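You operate a simulated robot arm through the tools that you are given. There is no shell and no other tool.

You run a simulated robot arm. Do the job below in one go: nothing can be reset, and whatever is moved stays where it is left.

## Task
Give the tomato pot the long stake, ring it and firm the soil.
Fine: its teal stake goes in the empty hole of the stake rack; drop the purple ring over the long stake.

It is judged by the outcome, as a careful person would: the job done as asked, and still so three seconds after it is handed in. It fails if anything else is knocked over, pushed out of place, dropped, spilled or broken.

## Robot
A 6-joint arm with a fingered hand, fixed in place. Base frame: the origin is on the floor under the middle of its stand, x ahead of it, y to its left, z up. Lengths are in cm, angles in rad, forces in N, time in s.
It reaches about 81.2 cm from its shoulder. Its first joint turns from -2.897 to 2.897 rad. Payload 4 kg.
Tool frame: the origin (TCP) lies between the finger pads and is the grasp point; the fingertips stand 2 cm ahead of it; z points along the fingers, y is the line along which they close. The gripper opens to 14 cm; its body begins 5.4 cm behind the TCP. The gripper is a hand of 3 fingers: y runs from the thumb to the fingers, the wrist lies at [0, 0, -21.5] in the tool frame, and closing takes about 1.5 s.
Orientation is that of the tool frame in the base frame, as a unit quaternion [x, y, z, w]. With the fingers straight down and closing along the base's y, the tool's x points along the base's -x, its y along +y and its z along -z.

## Interface
- The arm moves only by the tool play_rows. Its argument "steps" is text: rows parted by semicolons, each of 6 numbers parted by spaces: the shift along the tool's x, y, z in cm, then the turn, a rotation vector about the tool's x, y, z in rad. In form: tx ty tz ax ay az; .... A call has 1 to 20 rows; each row shifts and turns the commanded pose from where the row before left it, along the tool's axes as they then stand. "hand" is the finger opening in cm, from 0 to 14, set as the call begins (left out, the last holds). A row lasts 0.2 s, in which the tool goes at most 5 cm and 0.15 rad; a call with a longer step from one row to the next is refused whole, and so is a gripper value outside its range. A pose out of reach is approached as far as the arm can. The call stops where the force on the tool passes 40 N (or 10 N more than at its start, if that is more) or the arm is blocked; 0.2 s more then pass. The fingers move at their own pace (about 4.5 cm/s each) and stop on an object; they squeeze with about 32 N. The grip force told is the motor's: it shows also when the fingers shut on nothing. Time passes only in rows, and 0.2 s behind the last, so rows that do not move let the fingers close. It gives the time, the measured TCP pose, the force on the tool (base axes), the opening and the grip force at its end, in the units of the frame above (readings bear some noise), with the torque about the TCP (base axes, N m) and any sound that the robot's microphone picked up.
- Cameras (640 x 400 px; columns grow to the right, rows downward): "scene" is fixed at [4.92, -50.05, 165.73]; the picture's right is [0.87, -0.50, 0.00], its down [-0.29, -0.50, -0.82] and it looks along [0.41, 0.71, -0.57] (base axes); focal length 316 px, centre (320, 200). "wrist" rides on the gripper at [7.4, -4.3, -7.9] in the tool frame; the picture's right is [0.50, 0.87, 0.00], its down [-0.59, 0.34, -0.73] and it looks along [-0.64, 0.37, 0.68] (tool axes); focal length 275 px, centre (320, 200). There is no depth. A picture from a camera that has moved, and an enlarged one, comes with that camera's place and axes in the base frame and with its lens.
- capture(camera): a new picture of that camera. It takes no simulated time.
- slide_trunk(by): moves the trunk up (or, below 0, down) by that many cm; the arm rides with it, the base frame stays. It gives what a move gives, with no picture.
- set_fingers(finger1, finger2, thumb_bend): sets how far each is bent, from 0 (flat) to 1 (curled in); at 0.3 the hand is open as for a grip, at 0.7 the pads meet at the TCP. One left out holds its place. A second passes; each finger stops where it meets its share of the squeeze, and holds until it gets a number again. A gripper value or a shape takes the hand back. It gives what a move gives, with no picture; readings hold the bend of each and the force on the fingers (four entries, about 0 where the hand has none), thumb and palm.
- preshape(shape): the hand has 3 fingers and takes this shape, open, in about a second: jaw (thumb against the fingers, like two jaws); tri (thumb and two fingers); tip (a fingertip pinch); poke (one finger out to press); point (the index stretched); flat (the hand flat); cup (the hand cupped); fist (a fist). The gripper value then closes the fingers along that shape, each until it touches; the sizes above hold for jaw. It gives what a move gives, with no picture.
- enlarge(camera, box): a new picture of the part [left, top, right, bottom] of that camera's present view, enlarged. It takes no simulated time.
- hand_in(): hands the job in; it is judged then, once.

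Places have to be worked out from the pictures, the camera data and where the tool is seen. Open the gripper and draw the arm clear of the work before you hand the job in, unless the task says otherwise.

The tools are called after "Call:" as a command line: name --argument value ..., lists and objects as JSON in quotes. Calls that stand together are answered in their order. play_rows: Moves the arm, as the interface text tells. Its arguments: {"type":"object","properties":{"steps":{"type":"string"},"hand":{"type":"number"}},"required":["steps"]} The other tools are called the same way: slide_trunk (by) moves the trunk up or down; preshape (shape) gives the hand a shape; set_fingers (finger1, finger2, thumb_bend) moves the fingers one by one; capture (camera) takes a picture; enlarge (camera, box) takes an enlarged picture of a part of a camera's view; hand_in () hands the job in.

At the start:

```text
time_s: 0.0
tool_pos: [26.92, 22.99, 127.19]
tcp_rot: [0.0, 1.0, 0.0, -0.001]
force: [0.2, 0.1, 0.3]
ft_torque: [-0.01, 0.01, 0.01]
gripper_width: 14.0
grip_force: 0.0
shape: jaw
bend: [0.3, 0.3, 0.3]
finger forces: [0.1, 0.0, 0.0, 0.1, 0.0, 0.0]
trunk travel left (down, up): [-25.0, 34.0]
```

scene: 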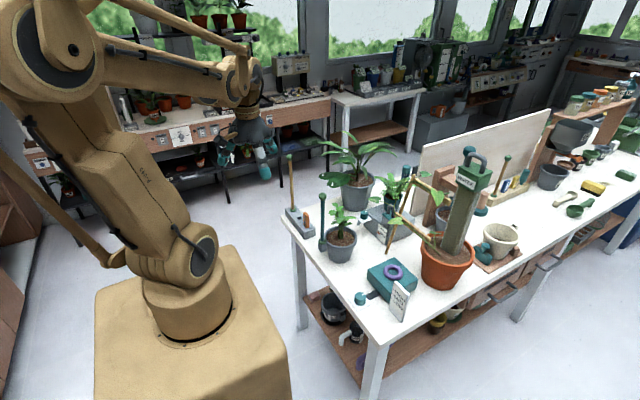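
wrist: 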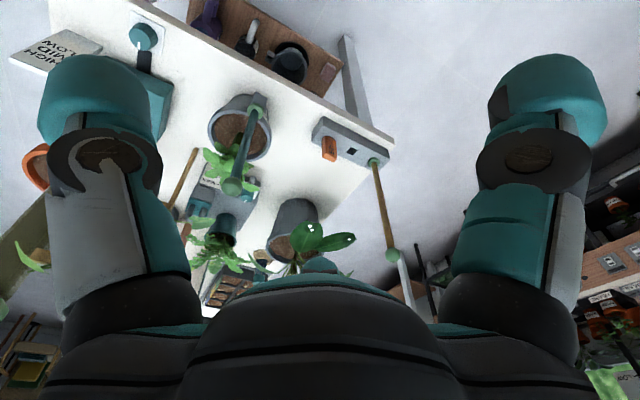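

I begin by looking closer at the work bench: the pots, the stake rack, and the ring on its box.

Call:
enlarge --camera "scene" --box '[270, 120, 430, 220]'

Call:
enlarge --camera "scene" --box '[270, 180, 430, 280]'

Call:
enlarge --camera "scene" --box '[330, 230, 490, 330]'

Call:
enlarge --camera "scene" --box '[410, 130, 640, 274]'

Call:
enlarge --camera "wrist" --box '[160, 60, 420, 300]'

```text
4.00 times, centred on (350, 170) of scene
camera zoom: at [4.92, -50.05, 165.73], right [0.87, -0.5, 0.0], down [-0.29, -0.5, -0.82], along [0.41, 0.71, -0.57], focal length 1264 px, centre (200, 320)
```

zoom: 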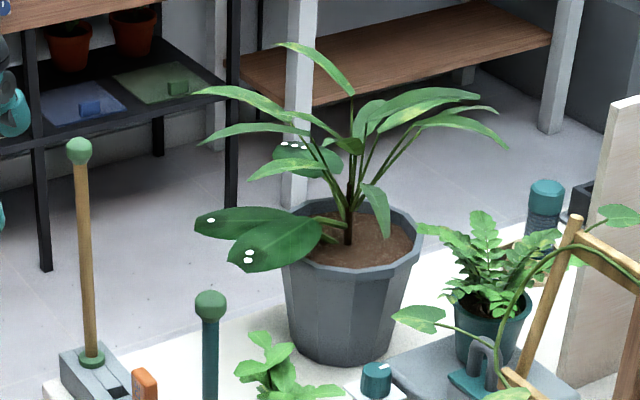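

```text
4.00 times, centred on (350, 230) of scene
camera zoom: at [4.92, -50.05, 165.73], right [0.87, -0.5, 0.0], down [-0.29, -0.5, -0.82], along [0.41, 0.71, -0.57], focal length 1264 px, centre (200, 80)
```

zoom: 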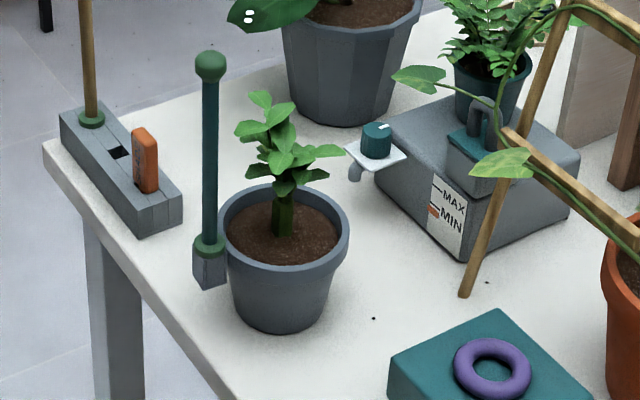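

```text
4.00 times, centred on (410, 280) of scene
camera zoom: at [4.92, -50.05, 165.73], right [0.87, -0.5, 0.0], down [-0.29, -0.5, -0.82], along [0.41, 0.71, -0.57], focal length 1264 px, centre (-40, -120)
```

zoom: 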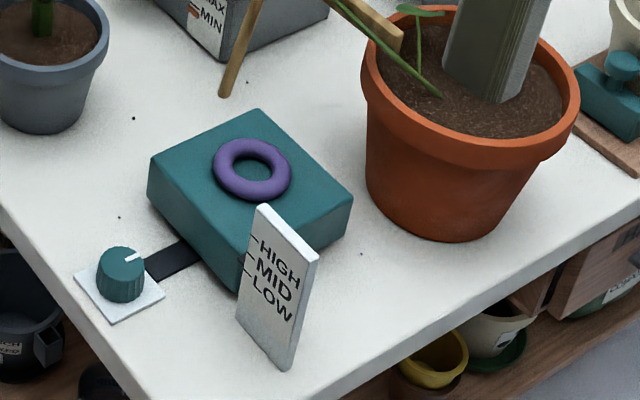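

```text
2.78 times, centred on (525, 202) of scene
camera zoom: at [4.92, -50.05, 165.73], right [0.87, -0.5, 0.0], down [-0.29, -0.5, -0.82], along [0.41, 0.71, -0.57], focal length 878 px, centre (-249, 194)
```

zoom: 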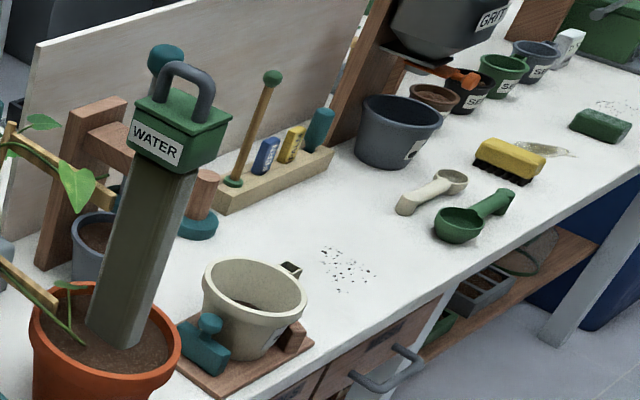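

```text
1.67 times, centred on (290, 180) of wrist
camera zoom: at [19.55, 18.7, 135.1], right [-0.5, 0.87, 0.0], down [0.59, 0.34, 0.73], along [0.64, 0.37, -0.68], focal length 459 px, centre (370, 233)
```

zoom: 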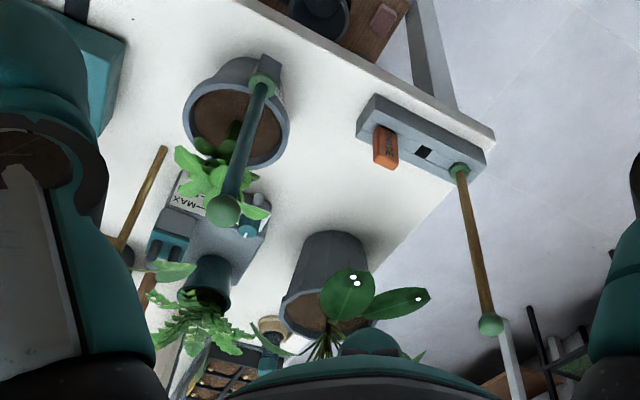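

Triangulating the two views, I put the long stake at about (49.4, 50.4) with its ball at z≈110 and its collar at z≈84.5. The teal stake comes out near (47.1, 21.4), with its ball at z≈109.6 and collar at z≈90.4. I enlarge more parts to check the holes, the pegs and the ring.

Call:
enlarge --camera "wrist" --box '[290, 90, 410, 170]'

Call:
enlarge --camera "wrist" --box '[190, 80, 310, 200]'

Call:
enlarge --camera "scene" --box '[280, 195, 360, 265]'

Call:
enlarge --camera "scene" --box '[340, 250, 440, 320]'

```text
5.00 times, centred on (350, 130) of wrist
camera zoom: at [19.55, 18.7, 135.1], right [-0.5, 0.87, 0.0], down [0.59, 0.34, 0.73], along [0.64, 0.37, -0.68], focal length 1376 px, centre (170, 550)
```

zoom: 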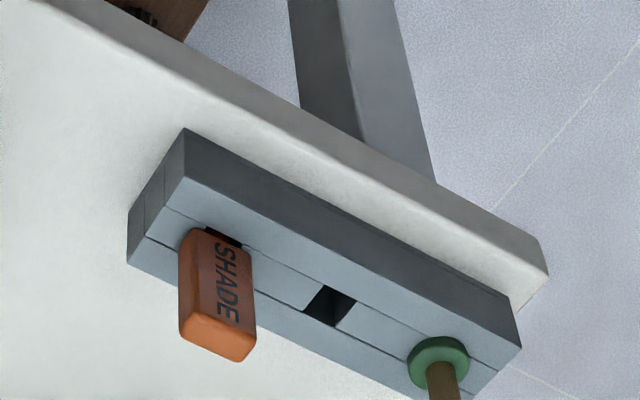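

```text
3.33 times, centred on (250, 140) of wrist
camera zoom: at [19.55, 18.7, 135.1], right [-0.5, 0.87, 0.0], down [0.59, 0.34, 0.73], along [0.64, 0.37, -0.68], focal length 918 px, centre (553, 400)
```

zoom: 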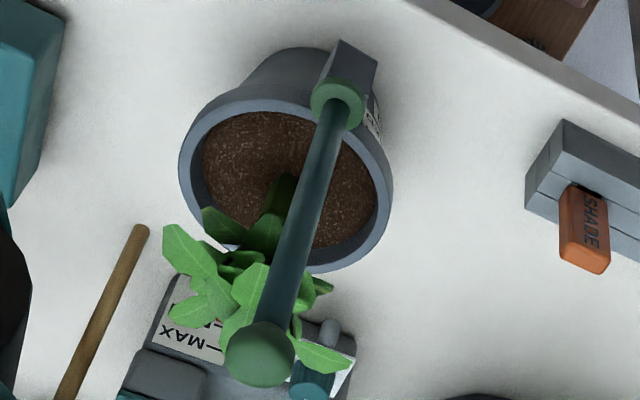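

```text
5.71 times, centred on (320, 230) of scene
camera zoom: at [4.92, -50.05, 165.73], right [0.87, -0.5, 0.0], down [-0.29, -0.5, -0.82], along [0.41, 0.71, -0.57], focal length 1806 px, centre (320, 29)
```

zoom: 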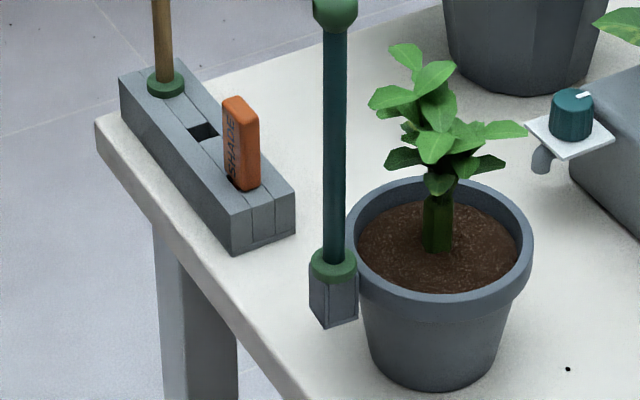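

```text
5.71 times, centred on (390, 285) of scene
camera zoom: at [4.92, -50.05, 165.73], right [0.87, -0.5, 0.0], down [-0.29, -0.5, -0.82], along [0.41, 0.71, -0.57], focal length 1806 px, centre (-80, -286)
```

zoom: 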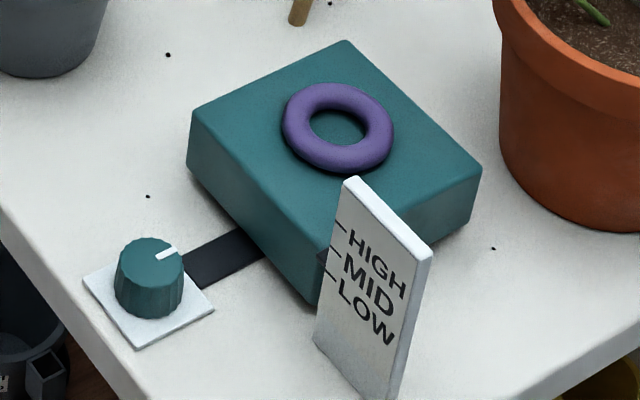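

The rack hole is square and lined up with the base axes at about (49.5, 44.4), with the rack top at z≈84.3. The table is at z≈79.6 and the tomato pot sits near (54, 20.6). I turn the hand to point forward (+x) so that it can hold a vertical shaft, moving the TCP above the teal stake at a safe height.

Call:
play_rows --steps "-1.836 -0.145 0 0 -0.1428 0; -1.817 -0.145 0.261 0 -0.1428 0; -1.762 -0.145 0.517 0 -0.1428 0; -1.670 -0.145 0.763 0 -0.1428 0; -1.544 -0.145 0.993 0 -0.1428 0; -1.387 -0.145 1.202 0 -0.1428 0; -1.202 -0.145 1.387 0 -0.1428 0; -0.993 -0.145 1.544 0 -0.1428 0; -0.763 -0.145 1.670 0 -0.1428 0; -0.517 -0.145 1.762 0 -0.1428 0; -0.261 -0.145 1.817 0 -0.1428 0; 0 0 0 0 0 0" --hand 14

```text
time_s: 2.6
tool_pos: [46.86, 21.53, 127.23]
tcp_rot: [0.0, 0.707, 0.0, 0.707]
force: [-1.1, 0.4, -0.2]
ft_torque: [0.02, -0.01, 0.0]
gripper_width: 13.98
grip_force: 0.0
shape: jaw
bend: [0.3, 0.3, 0.3]
finger forces: [0.1, 0.1, 0.0, 0.1, 0.0, 0.0]
trunk travel left (down, up): [-25.0, 34.0]
```

The hand now points along +x at (46.9, 21.5, 127.2). I look at both views to refine the stake position and see the finger layout.

Call:
capture --camera "scene"

Call:
capture --camera "wrist"

```text
taken
```

scene: 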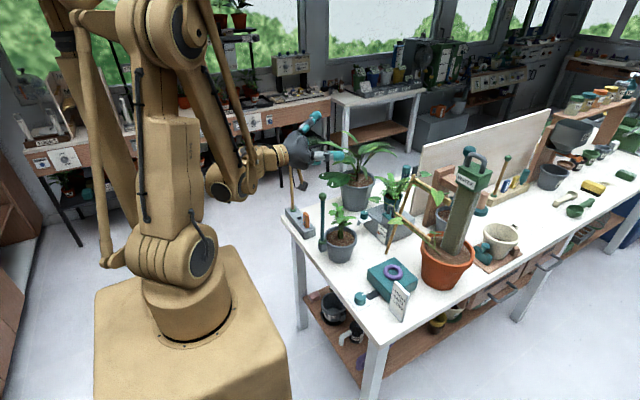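

```text
taken
camera wrist: at [39.08, 17.19, 119.78], right [0.0, 0.87, -0.5], down [-0.74, 0.34, 0.59], along [0.68, 0.37, 0.64], focal length 275 px, centre (320, 200)
```

wrist: 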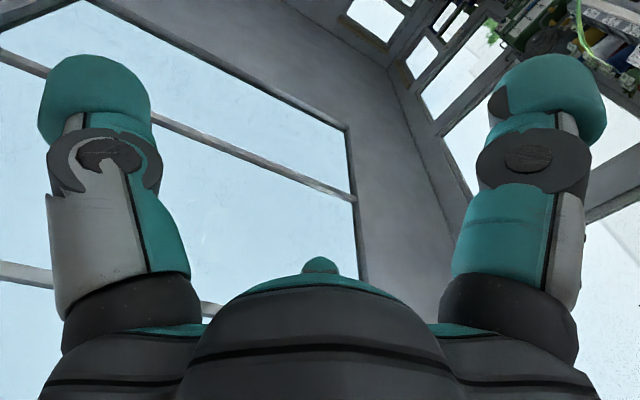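

The wrist camera now looks up from under the hand, which is of little use. I roll the hand about its own axis so that the camera ends up above and looks down at the work.

Call:
play_rows --steps "0 0 0 0 0 0.15; 0 0 0 0 0 0.15; 0 0 0 0 0 0.15; 0 0 0 0 0 0.15; 0 0 0 0 0 0.15; 0 0 0 0 0 0.15; 0 0 0 0 0 0.15; 0 0 0 0 0 0.15; 0 0 0 0 0 0.15; 0 0 0 0 0 0.15; 0 0 0 0 0 0"

```text
time_s: 5.0
tool_pos: [47.13, 21.38, 127.22]
tcp_rot: [0.482, 0.517, 0.482, 0.517]
force: [-0.1, -0.4, 0.2]
ft_torque: [-0.03, -0.01, -0.01]
gripper_width: 14.03
grip_force: 0.0
shape: jaw
bend: [0.3, 0.3, 0.3]
finger forces: [0.1, 0.0, 0.1, 0.1, 0.0, 0.1]
trunk travel left (down, up): [-25.0, 34.0]
```

The roll is working as commanded, so I carry on to the full half turn (1.642 rad more).

Call:
play_rows --steps "0 0 0 0 0 0.15; 0 0 0 0 0 0.15; 0 0 0 0 0 0.15; 0 0 0 0 0 0.15; 0 0 0 0 0 0.15; 0 0 0 0 0 0.15; 0 0 0 0 0 0.15; 0 0 0 0 0 0.15; 0 0 0 0 0 0.15; 0 0 0 0 0 0.15; 0 0 0 0 0 0.1416; 0 0 0 0 0 0"

Call:
capture --camera "wrist"

Call:
enlarge --camera "scene" --box '[220, 90, 420, 260]'

```text
time_s: 7.6
tool_pos: [47.38, 20.97, 127.28]
tcp_rot: [0.721, 0.033, 0.691, 0.028]
force: [-0.1, -0.4, 0.0]
ft_torque: [-0.05, -0.01, 0.0]
gripper_width: 13.97
grip_force: 0.1
shape: jaw
bend: [0.3, 0.3, 0.3]
finger forces: [0.1, 0.0, 0.0, 0.0, 0.0, 0.0]
out of reach, approached as far as the arm can: row 11
trunk travel left (down, up): [-25.0, 34.0]
```

```text
taken
camera wrist: at [39.88, 25.97, 134.54], right [0.03, -0.82, 0.57], down [-0.76, -0.39, -0.53], along [0.65, -0.42, -0.63], focal length 275 px, centre (320, 200)
```

wrist: 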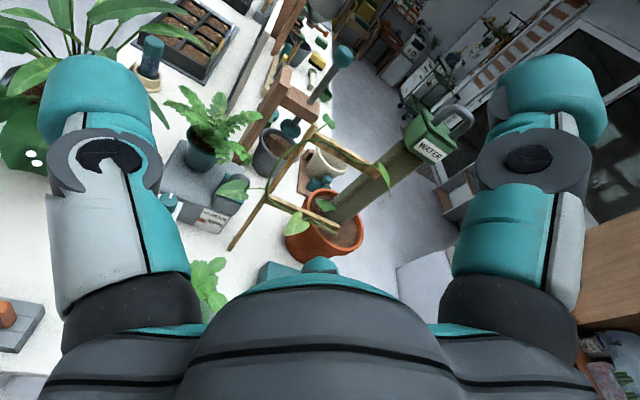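

```text
2.35 times, centred on (320, 175) of scene
camera zoom: at [4.92, -50.05, 165.73], right [0.87, -0.5, 0.0], down [-0.29, -0.5, -0.82], along [0.41, 0.71, -0.57], focal length 744 px, centre (320, 259)
```

zoom: 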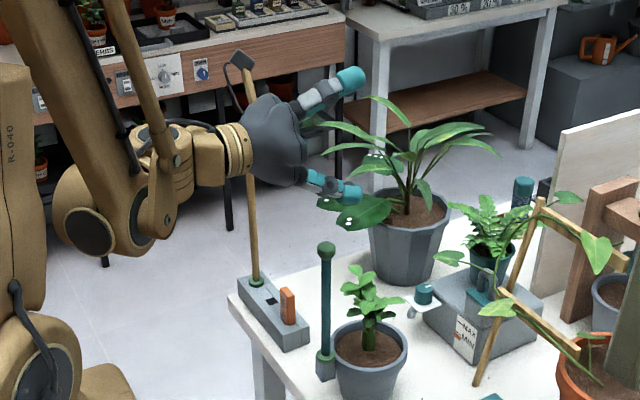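

The roll is 0.09 rad short because a joint limit sits there. I enlarge the hand to learn how the three fingers are arranged before choosing the grasp orientation.

Call:
enlarge --camera "scene" --box '[280, 100, 360, 160]'

Call:
enlarge --camera "scene" --box '[220, 90, 360, 190]'

```text
6.67 times, centred on (320, 130) of scene
camera zoom: at [4.92, -50.05, 165.73], right [0.87, -0.5, 0.0], down [-0.29, -0.5, -0.82], along [0.41, 0.71, -0.57], focal length 2107 px, centre (320, 667)
```

zoom: 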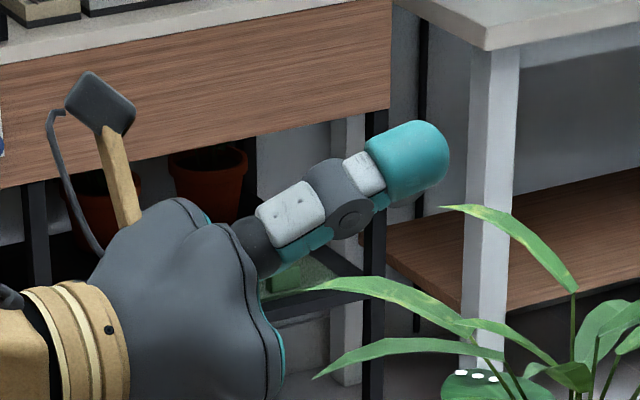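

```text
4.00 times, centred on (290, 140) of scene
camera zoom: at [4.92, -50.05, 165.73], right [0.87, -0.5, 0.0], down [-0.29, -0.5, -0.82], along [0.41, 0.71, -0.57], focal length 1264 px, centre (440, 440)
```

zoom: 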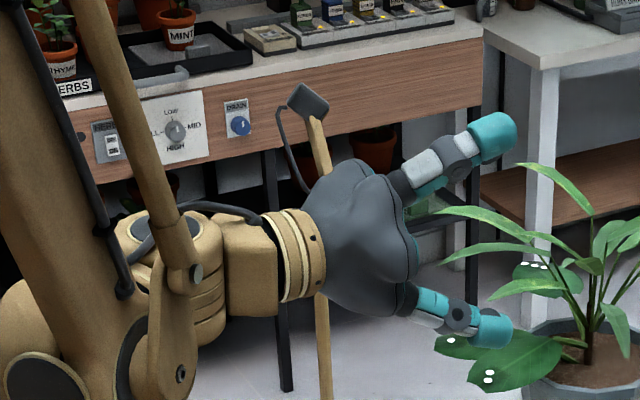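

The three fingers stand 120° apart and close onto the TCP axis. Coming straight down on the ball of a stake therefore gives a self-centring grip, and the wrist camera can then see the holes. I undo the roll first.

Call:
play_rows --steps "0 0 0 0 0 -0.15; 0 0 0 0 0 -0.15; 0 0 0 0 0 -0.15; 0 0 0 0 0 -0.15; 0 0 0 0 0 -0.15; 0 0 0 0 0 -0.15; 0 0 0 0 0 -0.15; 0 0 0 0 0 -0.15; 0 0 0 0 0 -0.15; 0 0 0 0 0 -0.15; 0 0 0 0 0 -0.15; 0 0 0 0 0 -0.15; 0 0 0 0 0 -0.15; 0 0 0 0 0 -0.15; 0 0 0 0 0 -0.15; 0 0 0 0 0 -0.15; 0 0 0 0 0 -0.15; 0 0 0 0 0 -0.15; 0 0 0 0 0 -0.15; 0 0 0 0 0 -0.15"

```text
time_s: 11.8
tool_pos: [47.33, 21.12, 127.08]
tcp_rot: [0.019, 0.722, 0.02, 0.692]
force: [0.5, -0.5, 0.3]
ft_torque: [0.02, 0.01, -0.01]
gripper_width: 13.97
grip_force: 0.0
shape: jaw
bend: [0.3, 0.3, 0.3]
finger forces: [0.0, 0.0, 0.0, 0.0, 0.1, 0.0]
trunk travel left (down, up): [-25.0, 34.0]
```

The orientation is close to the earlier one. I now pitch the hand straight down in place (exact target quaternion [0, 1, 0, 0]) above the teal stake.

Call:
play_rows --steps "0 0 0 0.00402 0.1389 -0.00381; 0 0 0 0.00402 0.1389 -0.00381; 0 0 0 0.00402 0.1389 -0.00381; 0 0 0 0.00402 0.1389 -0.00381; 0 0 0 0.00402 0.1389 -0.00381; 0 0 0 0.00402 0.1389 -0.00381; 0 0 0 0.00402 0.1389 -0.00381; 0 0 0 0.00402 0.1389 -0.00381; 0 0 0 0.00402 0.1389 -0.00381; 0 0 0 0.00402 0.1389 -0.00381; 0 0 0 0.00402 0.1389 -0.00381; 0 0 0 0 0 0"

Call:
capture --camera "wrist"

Call:
enlarge --camera "scene" --box '[250, 90, 410, 260]'

```text
time_s: 14.4
tool_pos: [47.33, 21.18, 127.25]
tcp_rot: [-0.001, 1.0, 0.001, 0.0]
force: [-0.3, 0.7, 0.1]
ft_torque: [-0.01, -0.01, -0.05]
gripper_width: 13.95
grip_force: 0.0
shape: jaw
bend: [0.3, 0.3, 0.3]
finger forces: [0.1, 0.0, 0.0, 0.1, 0.0, 0.0]
trunk travel left (down, up): [-25.0, 34.0]
```

```text
taken
camera wrist: at [40.01, 16.77, 135.11], right [-0.5, 0.87, 0.0], down [0.59, 0.34, 0.73], along [0.64, 0.37, -0.68], focal length 275 px, centre (320, 200)
```

wrist: 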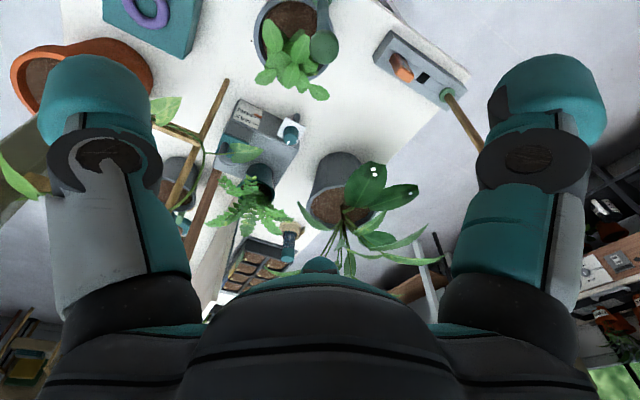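

```text
2.35 times, centred on (330, 175) of scene
camera zoom: at [4.92, -50.05, 165.73], right [0.87, -0.5, 0.0], down [-0.29, -0.5, -0.82], along [0.41, 0.71, -0.57], focal length 744 px, centre (296, 259)
```

zoom: 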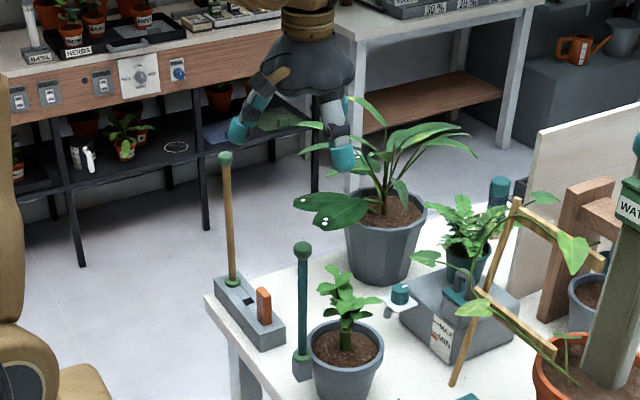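

The hand is now straight down at (47.33, 21.18, 127.25), and the teal stake's ball shows between the fingers. I enlarge the wrist view to pin down the ball, the ring and the rack.

Call:
enlarge --camera "wrist" --box '[240, 0, 360, 110]'

Call:
enlarge --camera "wrist" --box '[360, 10, 500, 110]'

Call:
enlarge --camera "scene" --box '[300, 180, 360, 220]'

Call:
enlarge --camera "scene" --box '[300, 225, 360, 265]'

Call:
enlarge --camera "scene" --box '[275, 195, 335, 245]'

```text
3.64 times, centred on (300, 55) of wrist
camera zoom: at [40.01, 16.77, 135.11], right [-0.5, 0.87, 0.0], down [0.59, 0.34, 0.73], along [0.64, 0.37, -0.68], focal length 1001 px, centre (393, 727)
```

zoom: 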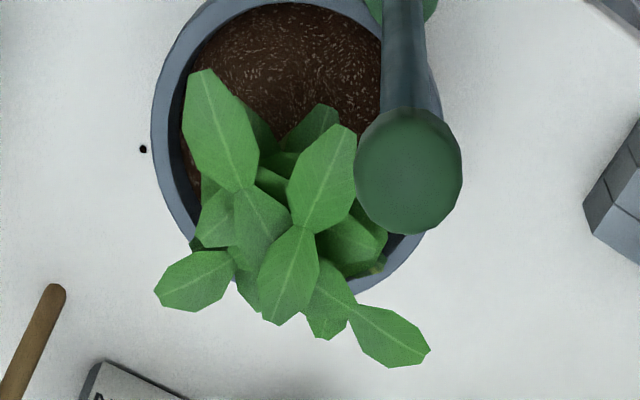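

```text
4.00 times, centred on (430, 60) of wrist
camera zoom: at [40.01, 16.77, 135.11], right [-0.5, 0.87, 0.0], down [0.59, 0.34, 0.73], along [0.64, 0.37, -0.68], focal length 1101 px, centre (-120, 760)
```

zoom: 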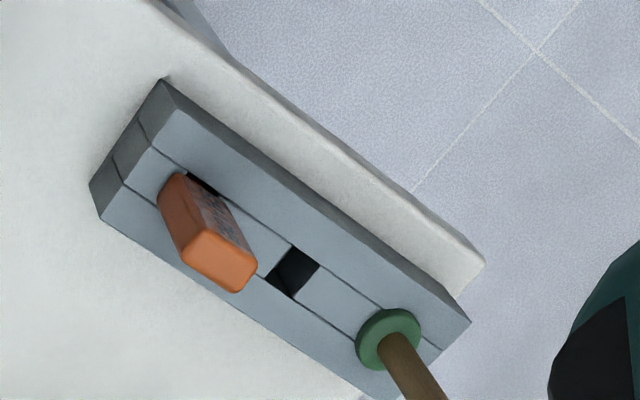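

```text
10.00 times, centred on (330, 200) of scene
camera zoom: at [4.92, -50.05, 165.73], right [0.87, -0.5, 0.0], down [-0.29, -0.5, -0.82], along [0.41, 0.71, -0.57], focal length 3160 px, centre (220, 200)
```

zoom: 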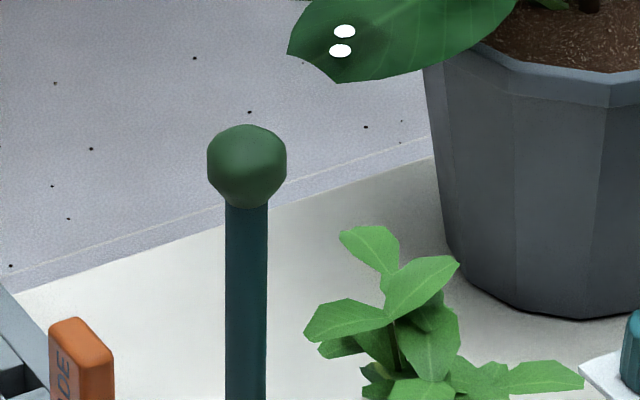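

```text
10.00 times, centred on (330, 245) of scene
camera zoom: at [4.92, -50.05, 165.73], right [0.87, -0.5, 0.0], down [-0.29, -0.5, -0.82], along [0.41, 0.71, -0.57], focal length 3160 px, centre (220, -250)
```

zoom: 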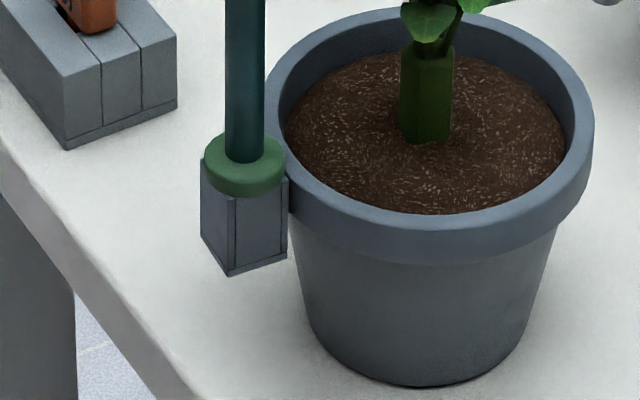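

```text
8.00 times, centred on (305, 220) of scene
camera zoom: at [4.92, -50.05, 165.73], right [0.87, -0.5, 0.0], down [-0.29, -0.5, -0.82], along [0.41, 0.71, -0.57], focal length 2528 px, centre (440, 40)
```

zoom: 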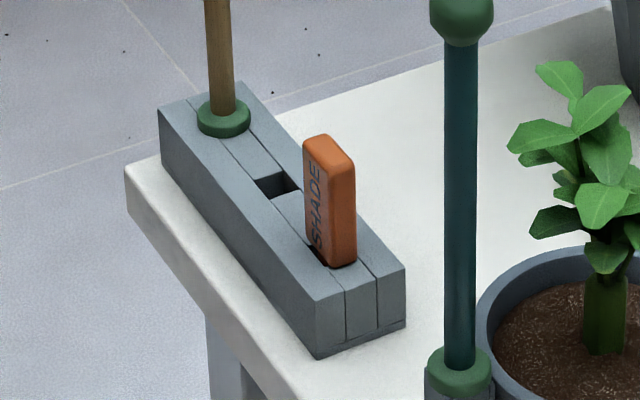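

From the two views the teal ball is at about (47.1, 21.3, 109.3), and the pot socket is square and lined up with the base axes. I narrow the hand to 8 cm, centre over the ball and come down to just above it.

Call:
play_rows --steps "0.11 0.06 2 0 0 0; 0.11 0.06 2 0 0 0; 0 0 2 0 0 0; 0 0 2 0 0 0; 0 0 2 0 0 0; 0 0 2 0 0 0; 0 0 1.2 0 0 0; 0 0 0 0 0 0" --hand 8

Call:
capture --camera "wrist"

Call:
enlarge --camera "scene" --box '[280, 150, 370, 210]'

```text
time_s: 16.2
tool_pos: [47.46, 21.44, 114.2]
tcp_rot: [-0.001, 1.0, 0.001, 0.0]
force: [-0.6, -0.5, -0.3]
ft_torque: [-0.02, -0.01, 0.01]
gripper_width: 8.06
grip_force: 0.1
shape: jaw
bend: [0.31, 0.31, 0.3]
finger forces: [0.0, 0.0, 0.0, 0.0, 0.0, 0.0]
trunk travel left (down, up): [-25.0, 34.0]
```

```text
taken
camera wrist: at [40.14, 17.07, 122.05], right [-0.5, 0.87, 0.0], down [0.59, 0.34, 0.74], along [0.64, 0.37, -0.68], focal length 275 px, centre (320, 200)
```

wrist: 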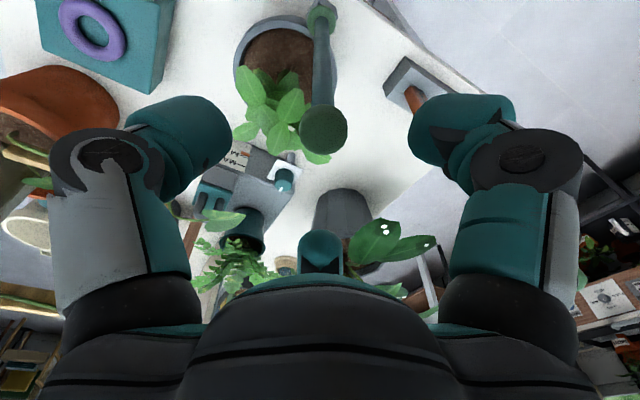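

```text
6.67 times, centred on (325, 180) of scene
camera zoom: at [4.92, -50.05, 165.73], right [0.87, -0.5, 0.0], down [-0.29, -0.5, -0.82], along [0.41, 0.71, -0.57], focal length 2107 px, centre (287, 333)
```

zoom: 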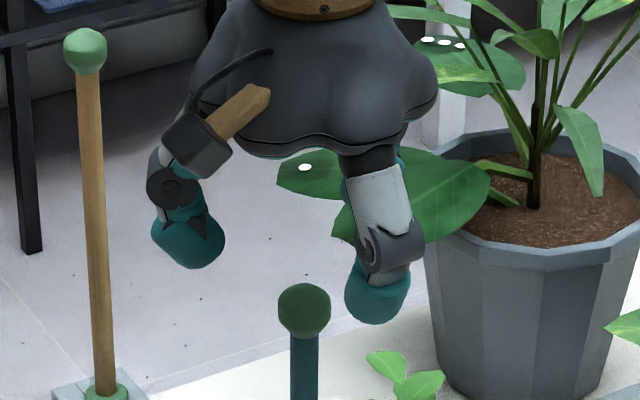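

The measured x (47.46) is higher than I expected, so I idle briefly to see how noisy the readings are before descending.

Call:
play_rows --steps "0 0 0 0 0 0; 0 0 0 0 0 0"

Call:
enlarge --camera "wrist" --box '[230, 60, 410, 280]'

```text
time_s: 16.8
tool_pos: [47.43, 21.39, 114.25]
tcp_rot: [-0.001, 1.0, 0.002, 0.0]
force: [0.1, -0.1, -0.2]
ft_torque: [-0.01, 0.0, 0.03]
gripper_width: 8.05
grip_force: 0.1
shape: jaw
bend: [0.31, 0.31, 0.3]
finger forces: [0.1, 0.0, 0.0, 0.0, 0.1, 0.1]
trunk travel left (down, up): [-25.0, 34.0]
```

```text
1.82 times, centred on (320, 170) of wrist
camera zoom: at [40.14, 17.08, 122.07], right [-0.5, 0.87, 0.0], down [0.59, 0.34, 0.74], along [0.64, 0.37, -0.68], focal length 500 px, centre (320, 254)
```

zoom: 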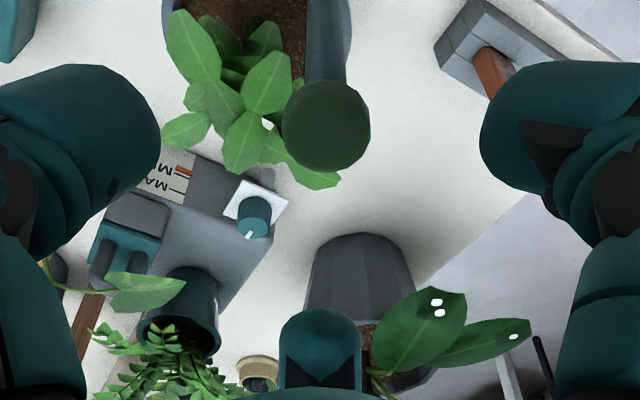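

Readings are steady, and a fresh triangulation puts the ball at about (47.14, 21.35, 109.2). I shift 0.29 cm back in x and descend to z≈108 so that the fingers surround the ball and the top of the shaft.

Call:
play_rows --steps "0.29 -0.05 1 0 0 0; 0 0 1 0 0 0; 0 0 1 0 0 0; 0 0 1 0 0 0; 0 0 1 0 0 0; 0 0 1.1 0 0 0; 0 0 0 0 0 0"

Call:
enlarge --camera "wrist" --box '[210, 60, 430, 280]'

Call:
enlarge --camera "scene" --box '[280, 160, 370, 220]'

```text
time_s: 18.4
tool_pos: [46.85, 21.3, 107.88]
tcp_rot: [-0.001, 1.0, 0.001, 0.0]
force: [-0.3, 0.6, 0.0]
ft_torque: [-0.01, 0.03, 0.0]
gripper_width: 8.07
grip_force: 0.1
shape: jaw
bend: [0.31, 0.31, 0.3]
finger forces: [0.0, 0.0, 0.1, 0.0, 0.0, 0.1]
trunk travel left (down, up): [-25.0, 34.0]
```

```text
1.82 times, centred on (320, 170) of wrist
camera zoom: at [39.54, 16.88, 115.76], right [-0.5, 0.87, 0.0], down [0.59, 0.34, 0.74], along [0.64, 0.37, -0.68], focal length 500 px, centre (320, 254)
```

zoom: 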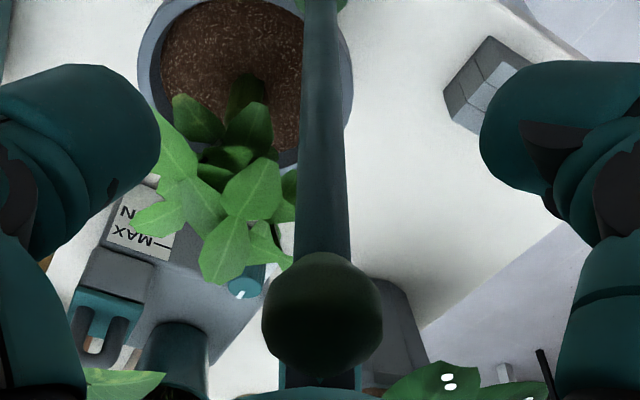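

```text
6.67 times, centred on (325, 190) of scene
camera zoom: at [4.92, -50.05, 165.73], right [0.87, -0.5, 0.0], down [-0.29, -0.5, -0.82], along [0.41, 0.71, -0.57], focal length 2107 px, centre (287, 267)
```

zoom: 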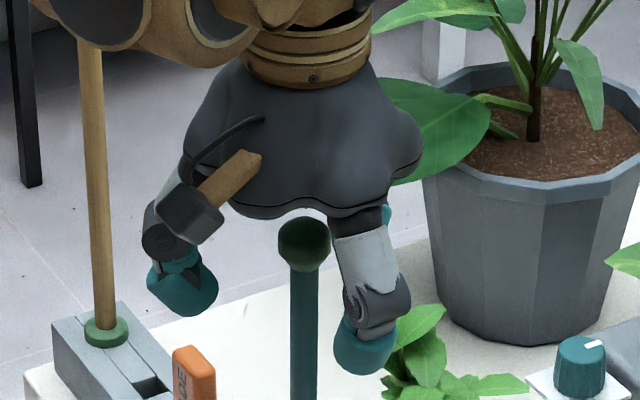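

The TCP settled at x=46.85, a little too far back, while the ball is at x≈47.2. I nudge forward 0.3 cm and check.

Call:
play_rows --steps "-0.3 0.05 0 0 0 0; 0 0 0 0 0 0; 0 0 0 0 0 0"

```text
time_s: 19.2
tool_pos: [47.34, 21.14, 107.89]
tcp_rot: [-0.002, 1.0, 0.001, 0.0]
force: [-0.1, 0.1, -0.1]
ft_torque: [0.01, -0.03, 0.03]
gripper_width: 8.06
grip_force: 0.0
shape: jaw
bend: [0.31, 0.31, 0.3]
finger forces: [0.0, 0.0, 0.1, 0.0, 0.0, 0.1]
trunk travel left (down, up): [-25.0, 34.0]
```

Now the TCP is at (47.34, 21.14), within 0.25 cm of the stake. I make one more small correction toward (47.17, 21.36).

Call:
play_rows --steps "0.12 0.18 0 0 0 0; 0 0 0 0 0 0; 0 0 0 0 0 0"

Call:
enlarge --camera "wrist" --box '[210, 60, 430, 280]'

```text
time_s: 20.0
tool_pos: [47.12, 21.35, 107.85]
tcp_rot: [-0.002, 1.0, 0.001, 0.0]
force: [-0.4, 0.0, 0.0]
ft_torque: [-0.01, 0.0, 0.01]
gripper_width: 8.07
grip_force: 0.0
shape: jaw
bend: [0.31, 0.31, 0.3]
finger forces: [0.0, 0.0, 0.1, 0.0, 0.1, 0.0]
trunk travel left (down, up): [-25.0, 34.0]
```

```text
1.82 times, centred on (320, 170) of wrist
camera zoom: at [39.77, 17.03, 115.7], right [-0.5, 0.87, 0.0], down [0.59, 0.34, 0.74], along [0.64, 0.37, -0.68], focal length 500 px, centre (320, 254)
```

zoom: 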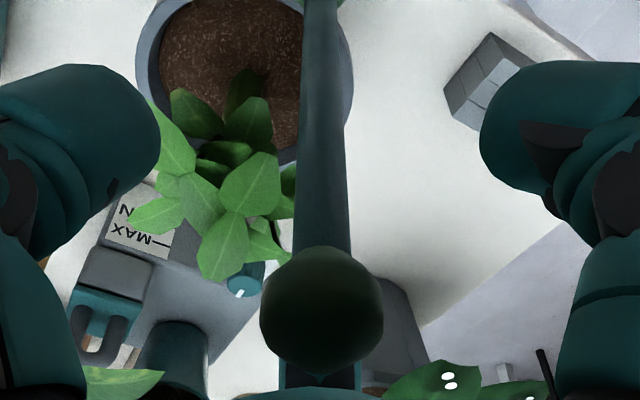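

The TCP is at (47.12, 21.35), well centred. I close the fingers on the stake.

Call:
play_rows --steps "0 0 0 0 0 0; 0 0 0 0 0 0; 0 0 0 0 0 0; 0 0 0 0 0 0; 0 0 0 0 0 0; 0 0 0 0 0 0; 0 0 0 0 0 0; 0 0 0 0 0 0; 0 0 0 0 0 0; 0 0 0 0 0 0" --hand 0

Call:
capture --camera "wrist"

Call:
enlarge --camera "scene" --box '[280, 160, 370, 220]'

Call:
enlarge --camera "scene" --box '[300, 225, 360, 265]'

```text
time_s: 22.2
tool_pos: [46.95, 21.45, 107.74]
tcp_rot: [0.0, 1.0, 0.001, 0.0]
force: [0.3, 0.4, -1.1]
ft_torque: [0.07, -0.01, -0.01]
gripper_width: 1.3
grip_force: 31.8
shape: jaw
bend: [0.66, 0.66, 0.59]
finger forces: [27.8, 27.0, 0.1, 0.0, 26.8, 0.0]
trunk travel left (down, up): [-25.0, 34.0]
```

```text
taken
camera wrist: at [39.77, 17.03, 115.7], right [-0.5, 0.87, 0.0], down [0.59, 0.34, 0.74], along [0.64, 0.37, -0.68], focal length 275 px, centre (320, 200)
```

wrist: 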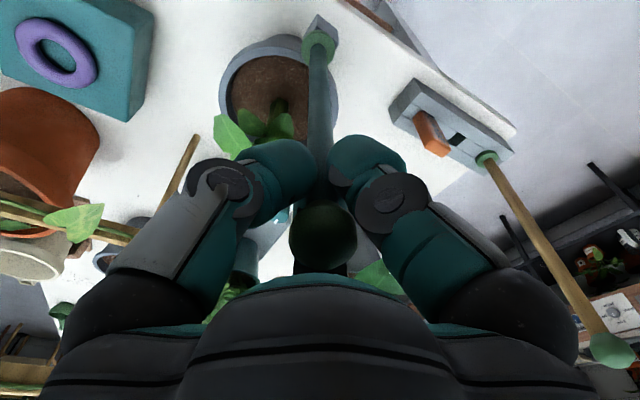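

```text
6.67 times, centred on (325, 190) of scene
camera zoom: at [4.92, -50.05, 165.73], right [0.87, -0.5, 0.0], down [-0.29, -0.5, -0.82], along [0.41, 0.71, -0.57], focal length 2107 px, centre (287, 267)
```

zoom: 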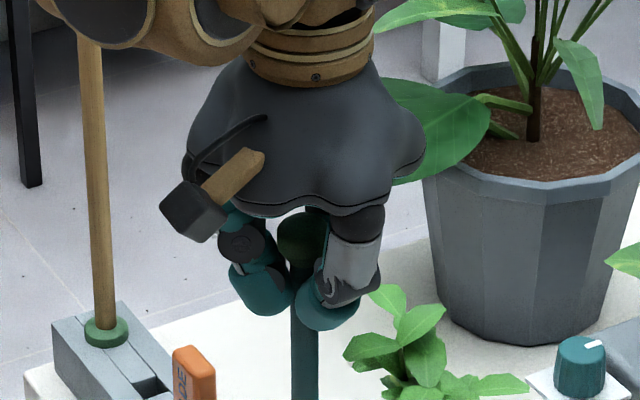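

```text
10.00 times, centred on (330, 245) of scene
camera zoom: at [4.92, -50.05, 165.73], right [0.87, -0.5, 0.0], down [-0.29, -0.5, -0.82], along [0.41, 0.71, -0.57], focal length 3160 px, centre (220, -250)
```

zoom: 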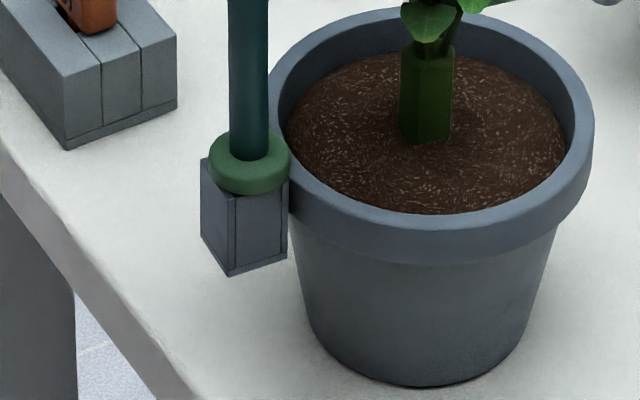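

The fingers hold the shaft just under the ball (opening 1.3 cm, 27 N each). I lift straight up slowly and watch the force.

Call:
play_rows --steps "0 0 -0.5 0 0 0; 0 0 -0.5 0 0 0; 0 0 -0.5 0 0 0; 0 0 -0.5 0 0 0; 0 0 -0.5 0 0 0; 0 0 -0.7 0 0 0; 0 0 -0.8 0 0 0; 0 0 -1 0 0 0; 0 0 -1 0 0 0; 0 0 0 0 0 0"

Call:
enlarge --camera "scene" --box '[290, 205, 370, 265]'

Call:
capture --camera "wrist"

```text
time_s: 24.4
tool_pos: [47.15, 21.27, 113.86]
tcp_rot: [0.0, 1.0, 0.001, -0.001]
force: [-0.6, 0.5, -0.4]
ft_torque: [0.0, -0.03, -0.03]
gripper_width: 1.31
grip_force: 32.4
shape: jaw
bend: [0.66, 0.66, 0.59]
finger forces: [28.0, 27.2, 0.0, 0.0, 28.4, 0.0]
trunk travel left (down, up): [-25.0, 34.0]
```

```text
6.67 times, centred on (330, 235) of scene
camera zoom: at [4.92, -50.05, 165.73], right [0.87, -0.5, 0.0], down [-0.29, -0.5, -0.82], along [0.41, 0.71, -0.57], focal length 2107 px, centre (253, -33)
```

zoom: 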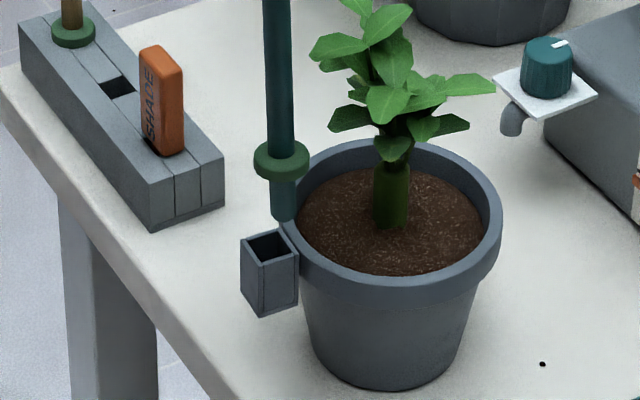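

```text
taken
camera wrist: at [39.79, 16.98, 121.73], right [-0.5, 0.87, 0.0], down [0.59, 0.34, 0.74], along [0.64, 0.37, -0.68], focal length 275 px, centre (320, 200)
```

wrist: 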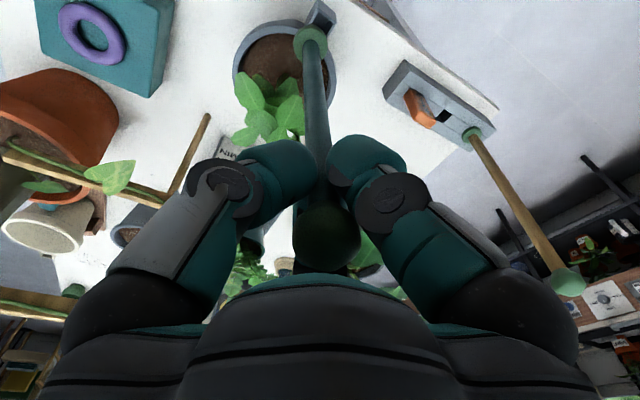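

The stake is out: its peg is round (about 1.2 cm) and some 3.5 cm long, and the socket is a 1.7 cm square well. It may lean slightly, so I measure that in both views.

Call:
enlarge --camera "scene" --box '[295, 150, 355, 195]'

Call:
enlarge --camera "scene" --box '[295, 195, 355, 240]'

Call:
enlarge --camera "wrist" --box '[260, 0, 380, 80]'

Call:
enlarge --camera "wrist" --box '[260, 80, 380, 160]'

```text
8.89 times, centred on (325, 172) of scene
camera zoom: at [4.92, -50.05, 165.73], right [0.87, -0.5, 0.0], down [-0.29, -0.5, -0.82], along [0.41, 0.71, -0.57], focal length 2809 px, centre (276, 444)
```

zoom: 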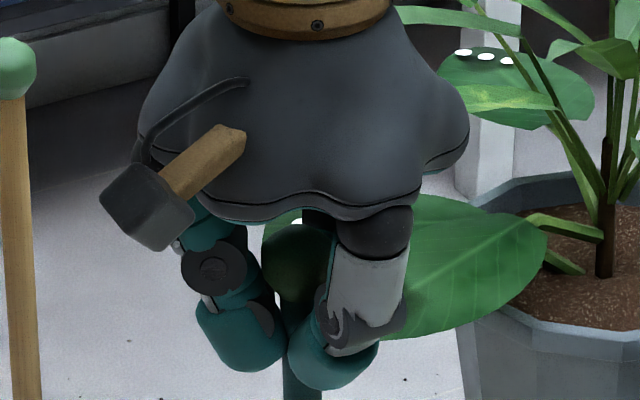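

```text
8.89 times, centred on (325, 218) of scene
camera zoom: at [4.92, -50.05, 165.73], right [0.87, -0.5, 0.0], down [-0.29, -0.5, -0.82], along [0.41, 0.71, -0.57], focal length 2809 px, centre (276, 44)
```

zoom: 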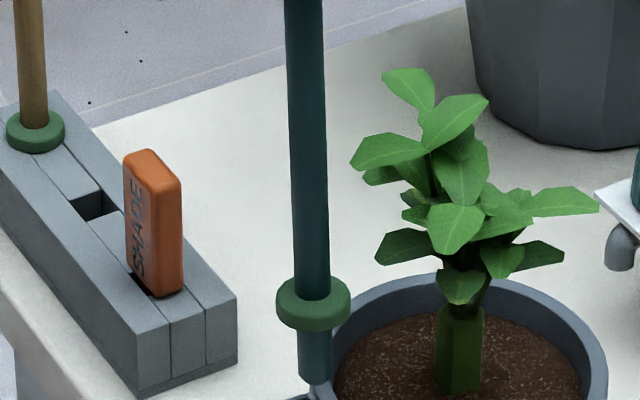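

```text
5.00 times, centred on (320, 40) of wrist
camera zoom: at [39.79, 16.98, 121.73], right [-0.5, 0.87, 0.0], down [0.59, 0.34, 0.74], along [0.64, 0.37, -0.68], focal length 1376 px, centre (320, 1000)
```

zoom: 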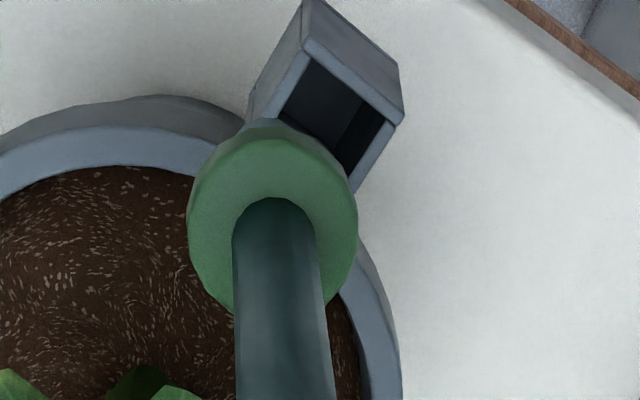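

```text
5.00 times, centred on (320, 120) of wrist
camera zoom: at [39.79, 16.98, 121.73], right [-0.5, 0.87, 0.0], down [0.59, 0.34, 0.74], along [0.64, 0.37, -0.68], focal length 1376 px, centre (320, 600)
```

zoom: 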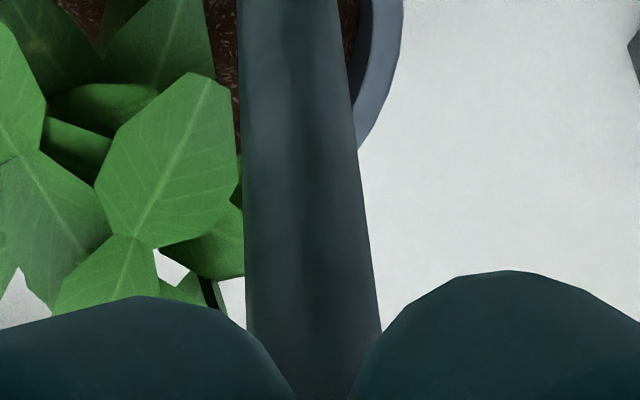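

The measured lean is about 0.054 rad, with the bottom toward −y. The long stake's ball is only 6 cm from the hole, so I will hold the stake leaning slightly the other way to keep the palm clear. I lift, rotate −0.115 rad about tool x, and carry it to above the empty hole at about (49.55, 44.3).

Call:
play_rows --steps "0 0 -1.4 0 0 0; 0 0 -1.4 0 0 0; 0 0 -1.4 0 0 0; 0 0 0 -0.0575 0 0; 0 0 0 -0.0575 0 0; -0.24 2.159 0.249 0 0 0; -0.24 2.159 0.249 0 0 0; -0.24 2.159 0.249 0 0 0; -0.24 2.159 0.249 0 0 0; -0.24 2.159 0.249 0 0 0; -0.24 2.159 0.249 0 0 0; -0.24 2.159 0.249 0 0 0; -0.24 2.159 0.249 0 0 0; -0.24 2.159 0.249 0 0 0; -0.24 2.159 0.249 0 0 0; 0 0 0 0 0 0; 0 0 0 0 0 0"

Call:
capture --camera "scene"

Call:
capture --camera "wrist"

Call:
enlarge --camera "scene" --box '[260, 170, 340, 230]'

Call:
enlarge --camera "wrist" --box '[260, 0, 380, 80]'

```text
time_s: 28.0
tool_pos: [49.63, 43.19, 118.0]
tcp_rot: [-0.001, 0.998, 0.058, -0.001]
force: [0.2, -0.2, 0.0]
ft_torque: [0.03, 0.01, 0.02]
gripper_width: 1.31
grip_force: 31.7
shape: jaw
bend: [0.66, 0.66, 0.59]
finger forces: [28.2, 27.3, 0.1, 0.0, 28.3, 0.1]
trunk travel left (down, up): [-25.0, 34.0]
```

```text
taken
```

scene: 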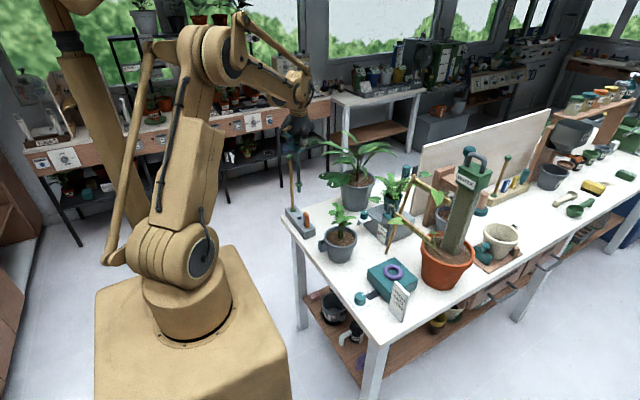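

```text
taken
camera wrist: at [42.32, 37.91, 125.35], right [-0.5, 0.86, 0.1], down [0.59, 0.25, 0.77], along [0.64, 0.44, -0.63], focal length 275 px, centre (320, 200)
```

wrist: 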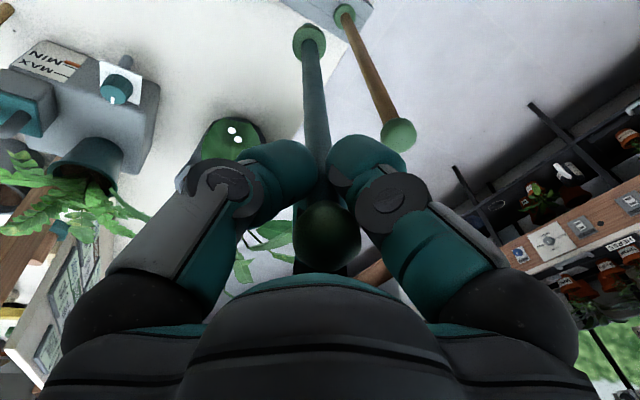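

```text
6.67 times, centred on (300, 200) of scene
camera zoom: at [4.92, -50.05, 165.73], right [0.87, -0.5, 0.0], down [-0.29, -0.5, -0.82], along [0.41, 0.71, -0.57], focal length 2107 px, centre (453, 200)
```

zoom: 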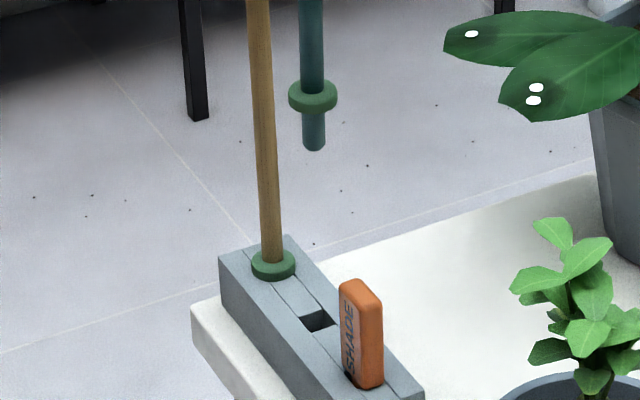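

```text
5.00 times, centred on (320, 40) of wrist
camera zoom: at [42.32, 37.91, 125.35], right [-0.5, 0.86, 0.1], down [0.59, 0.25, 0.77], along [0.64, 0.44, -0.63], focal length 1376 px, centre (320, 1000)
```

zoom: 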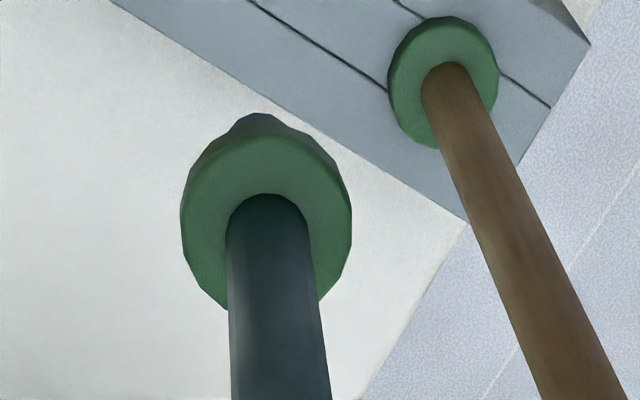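

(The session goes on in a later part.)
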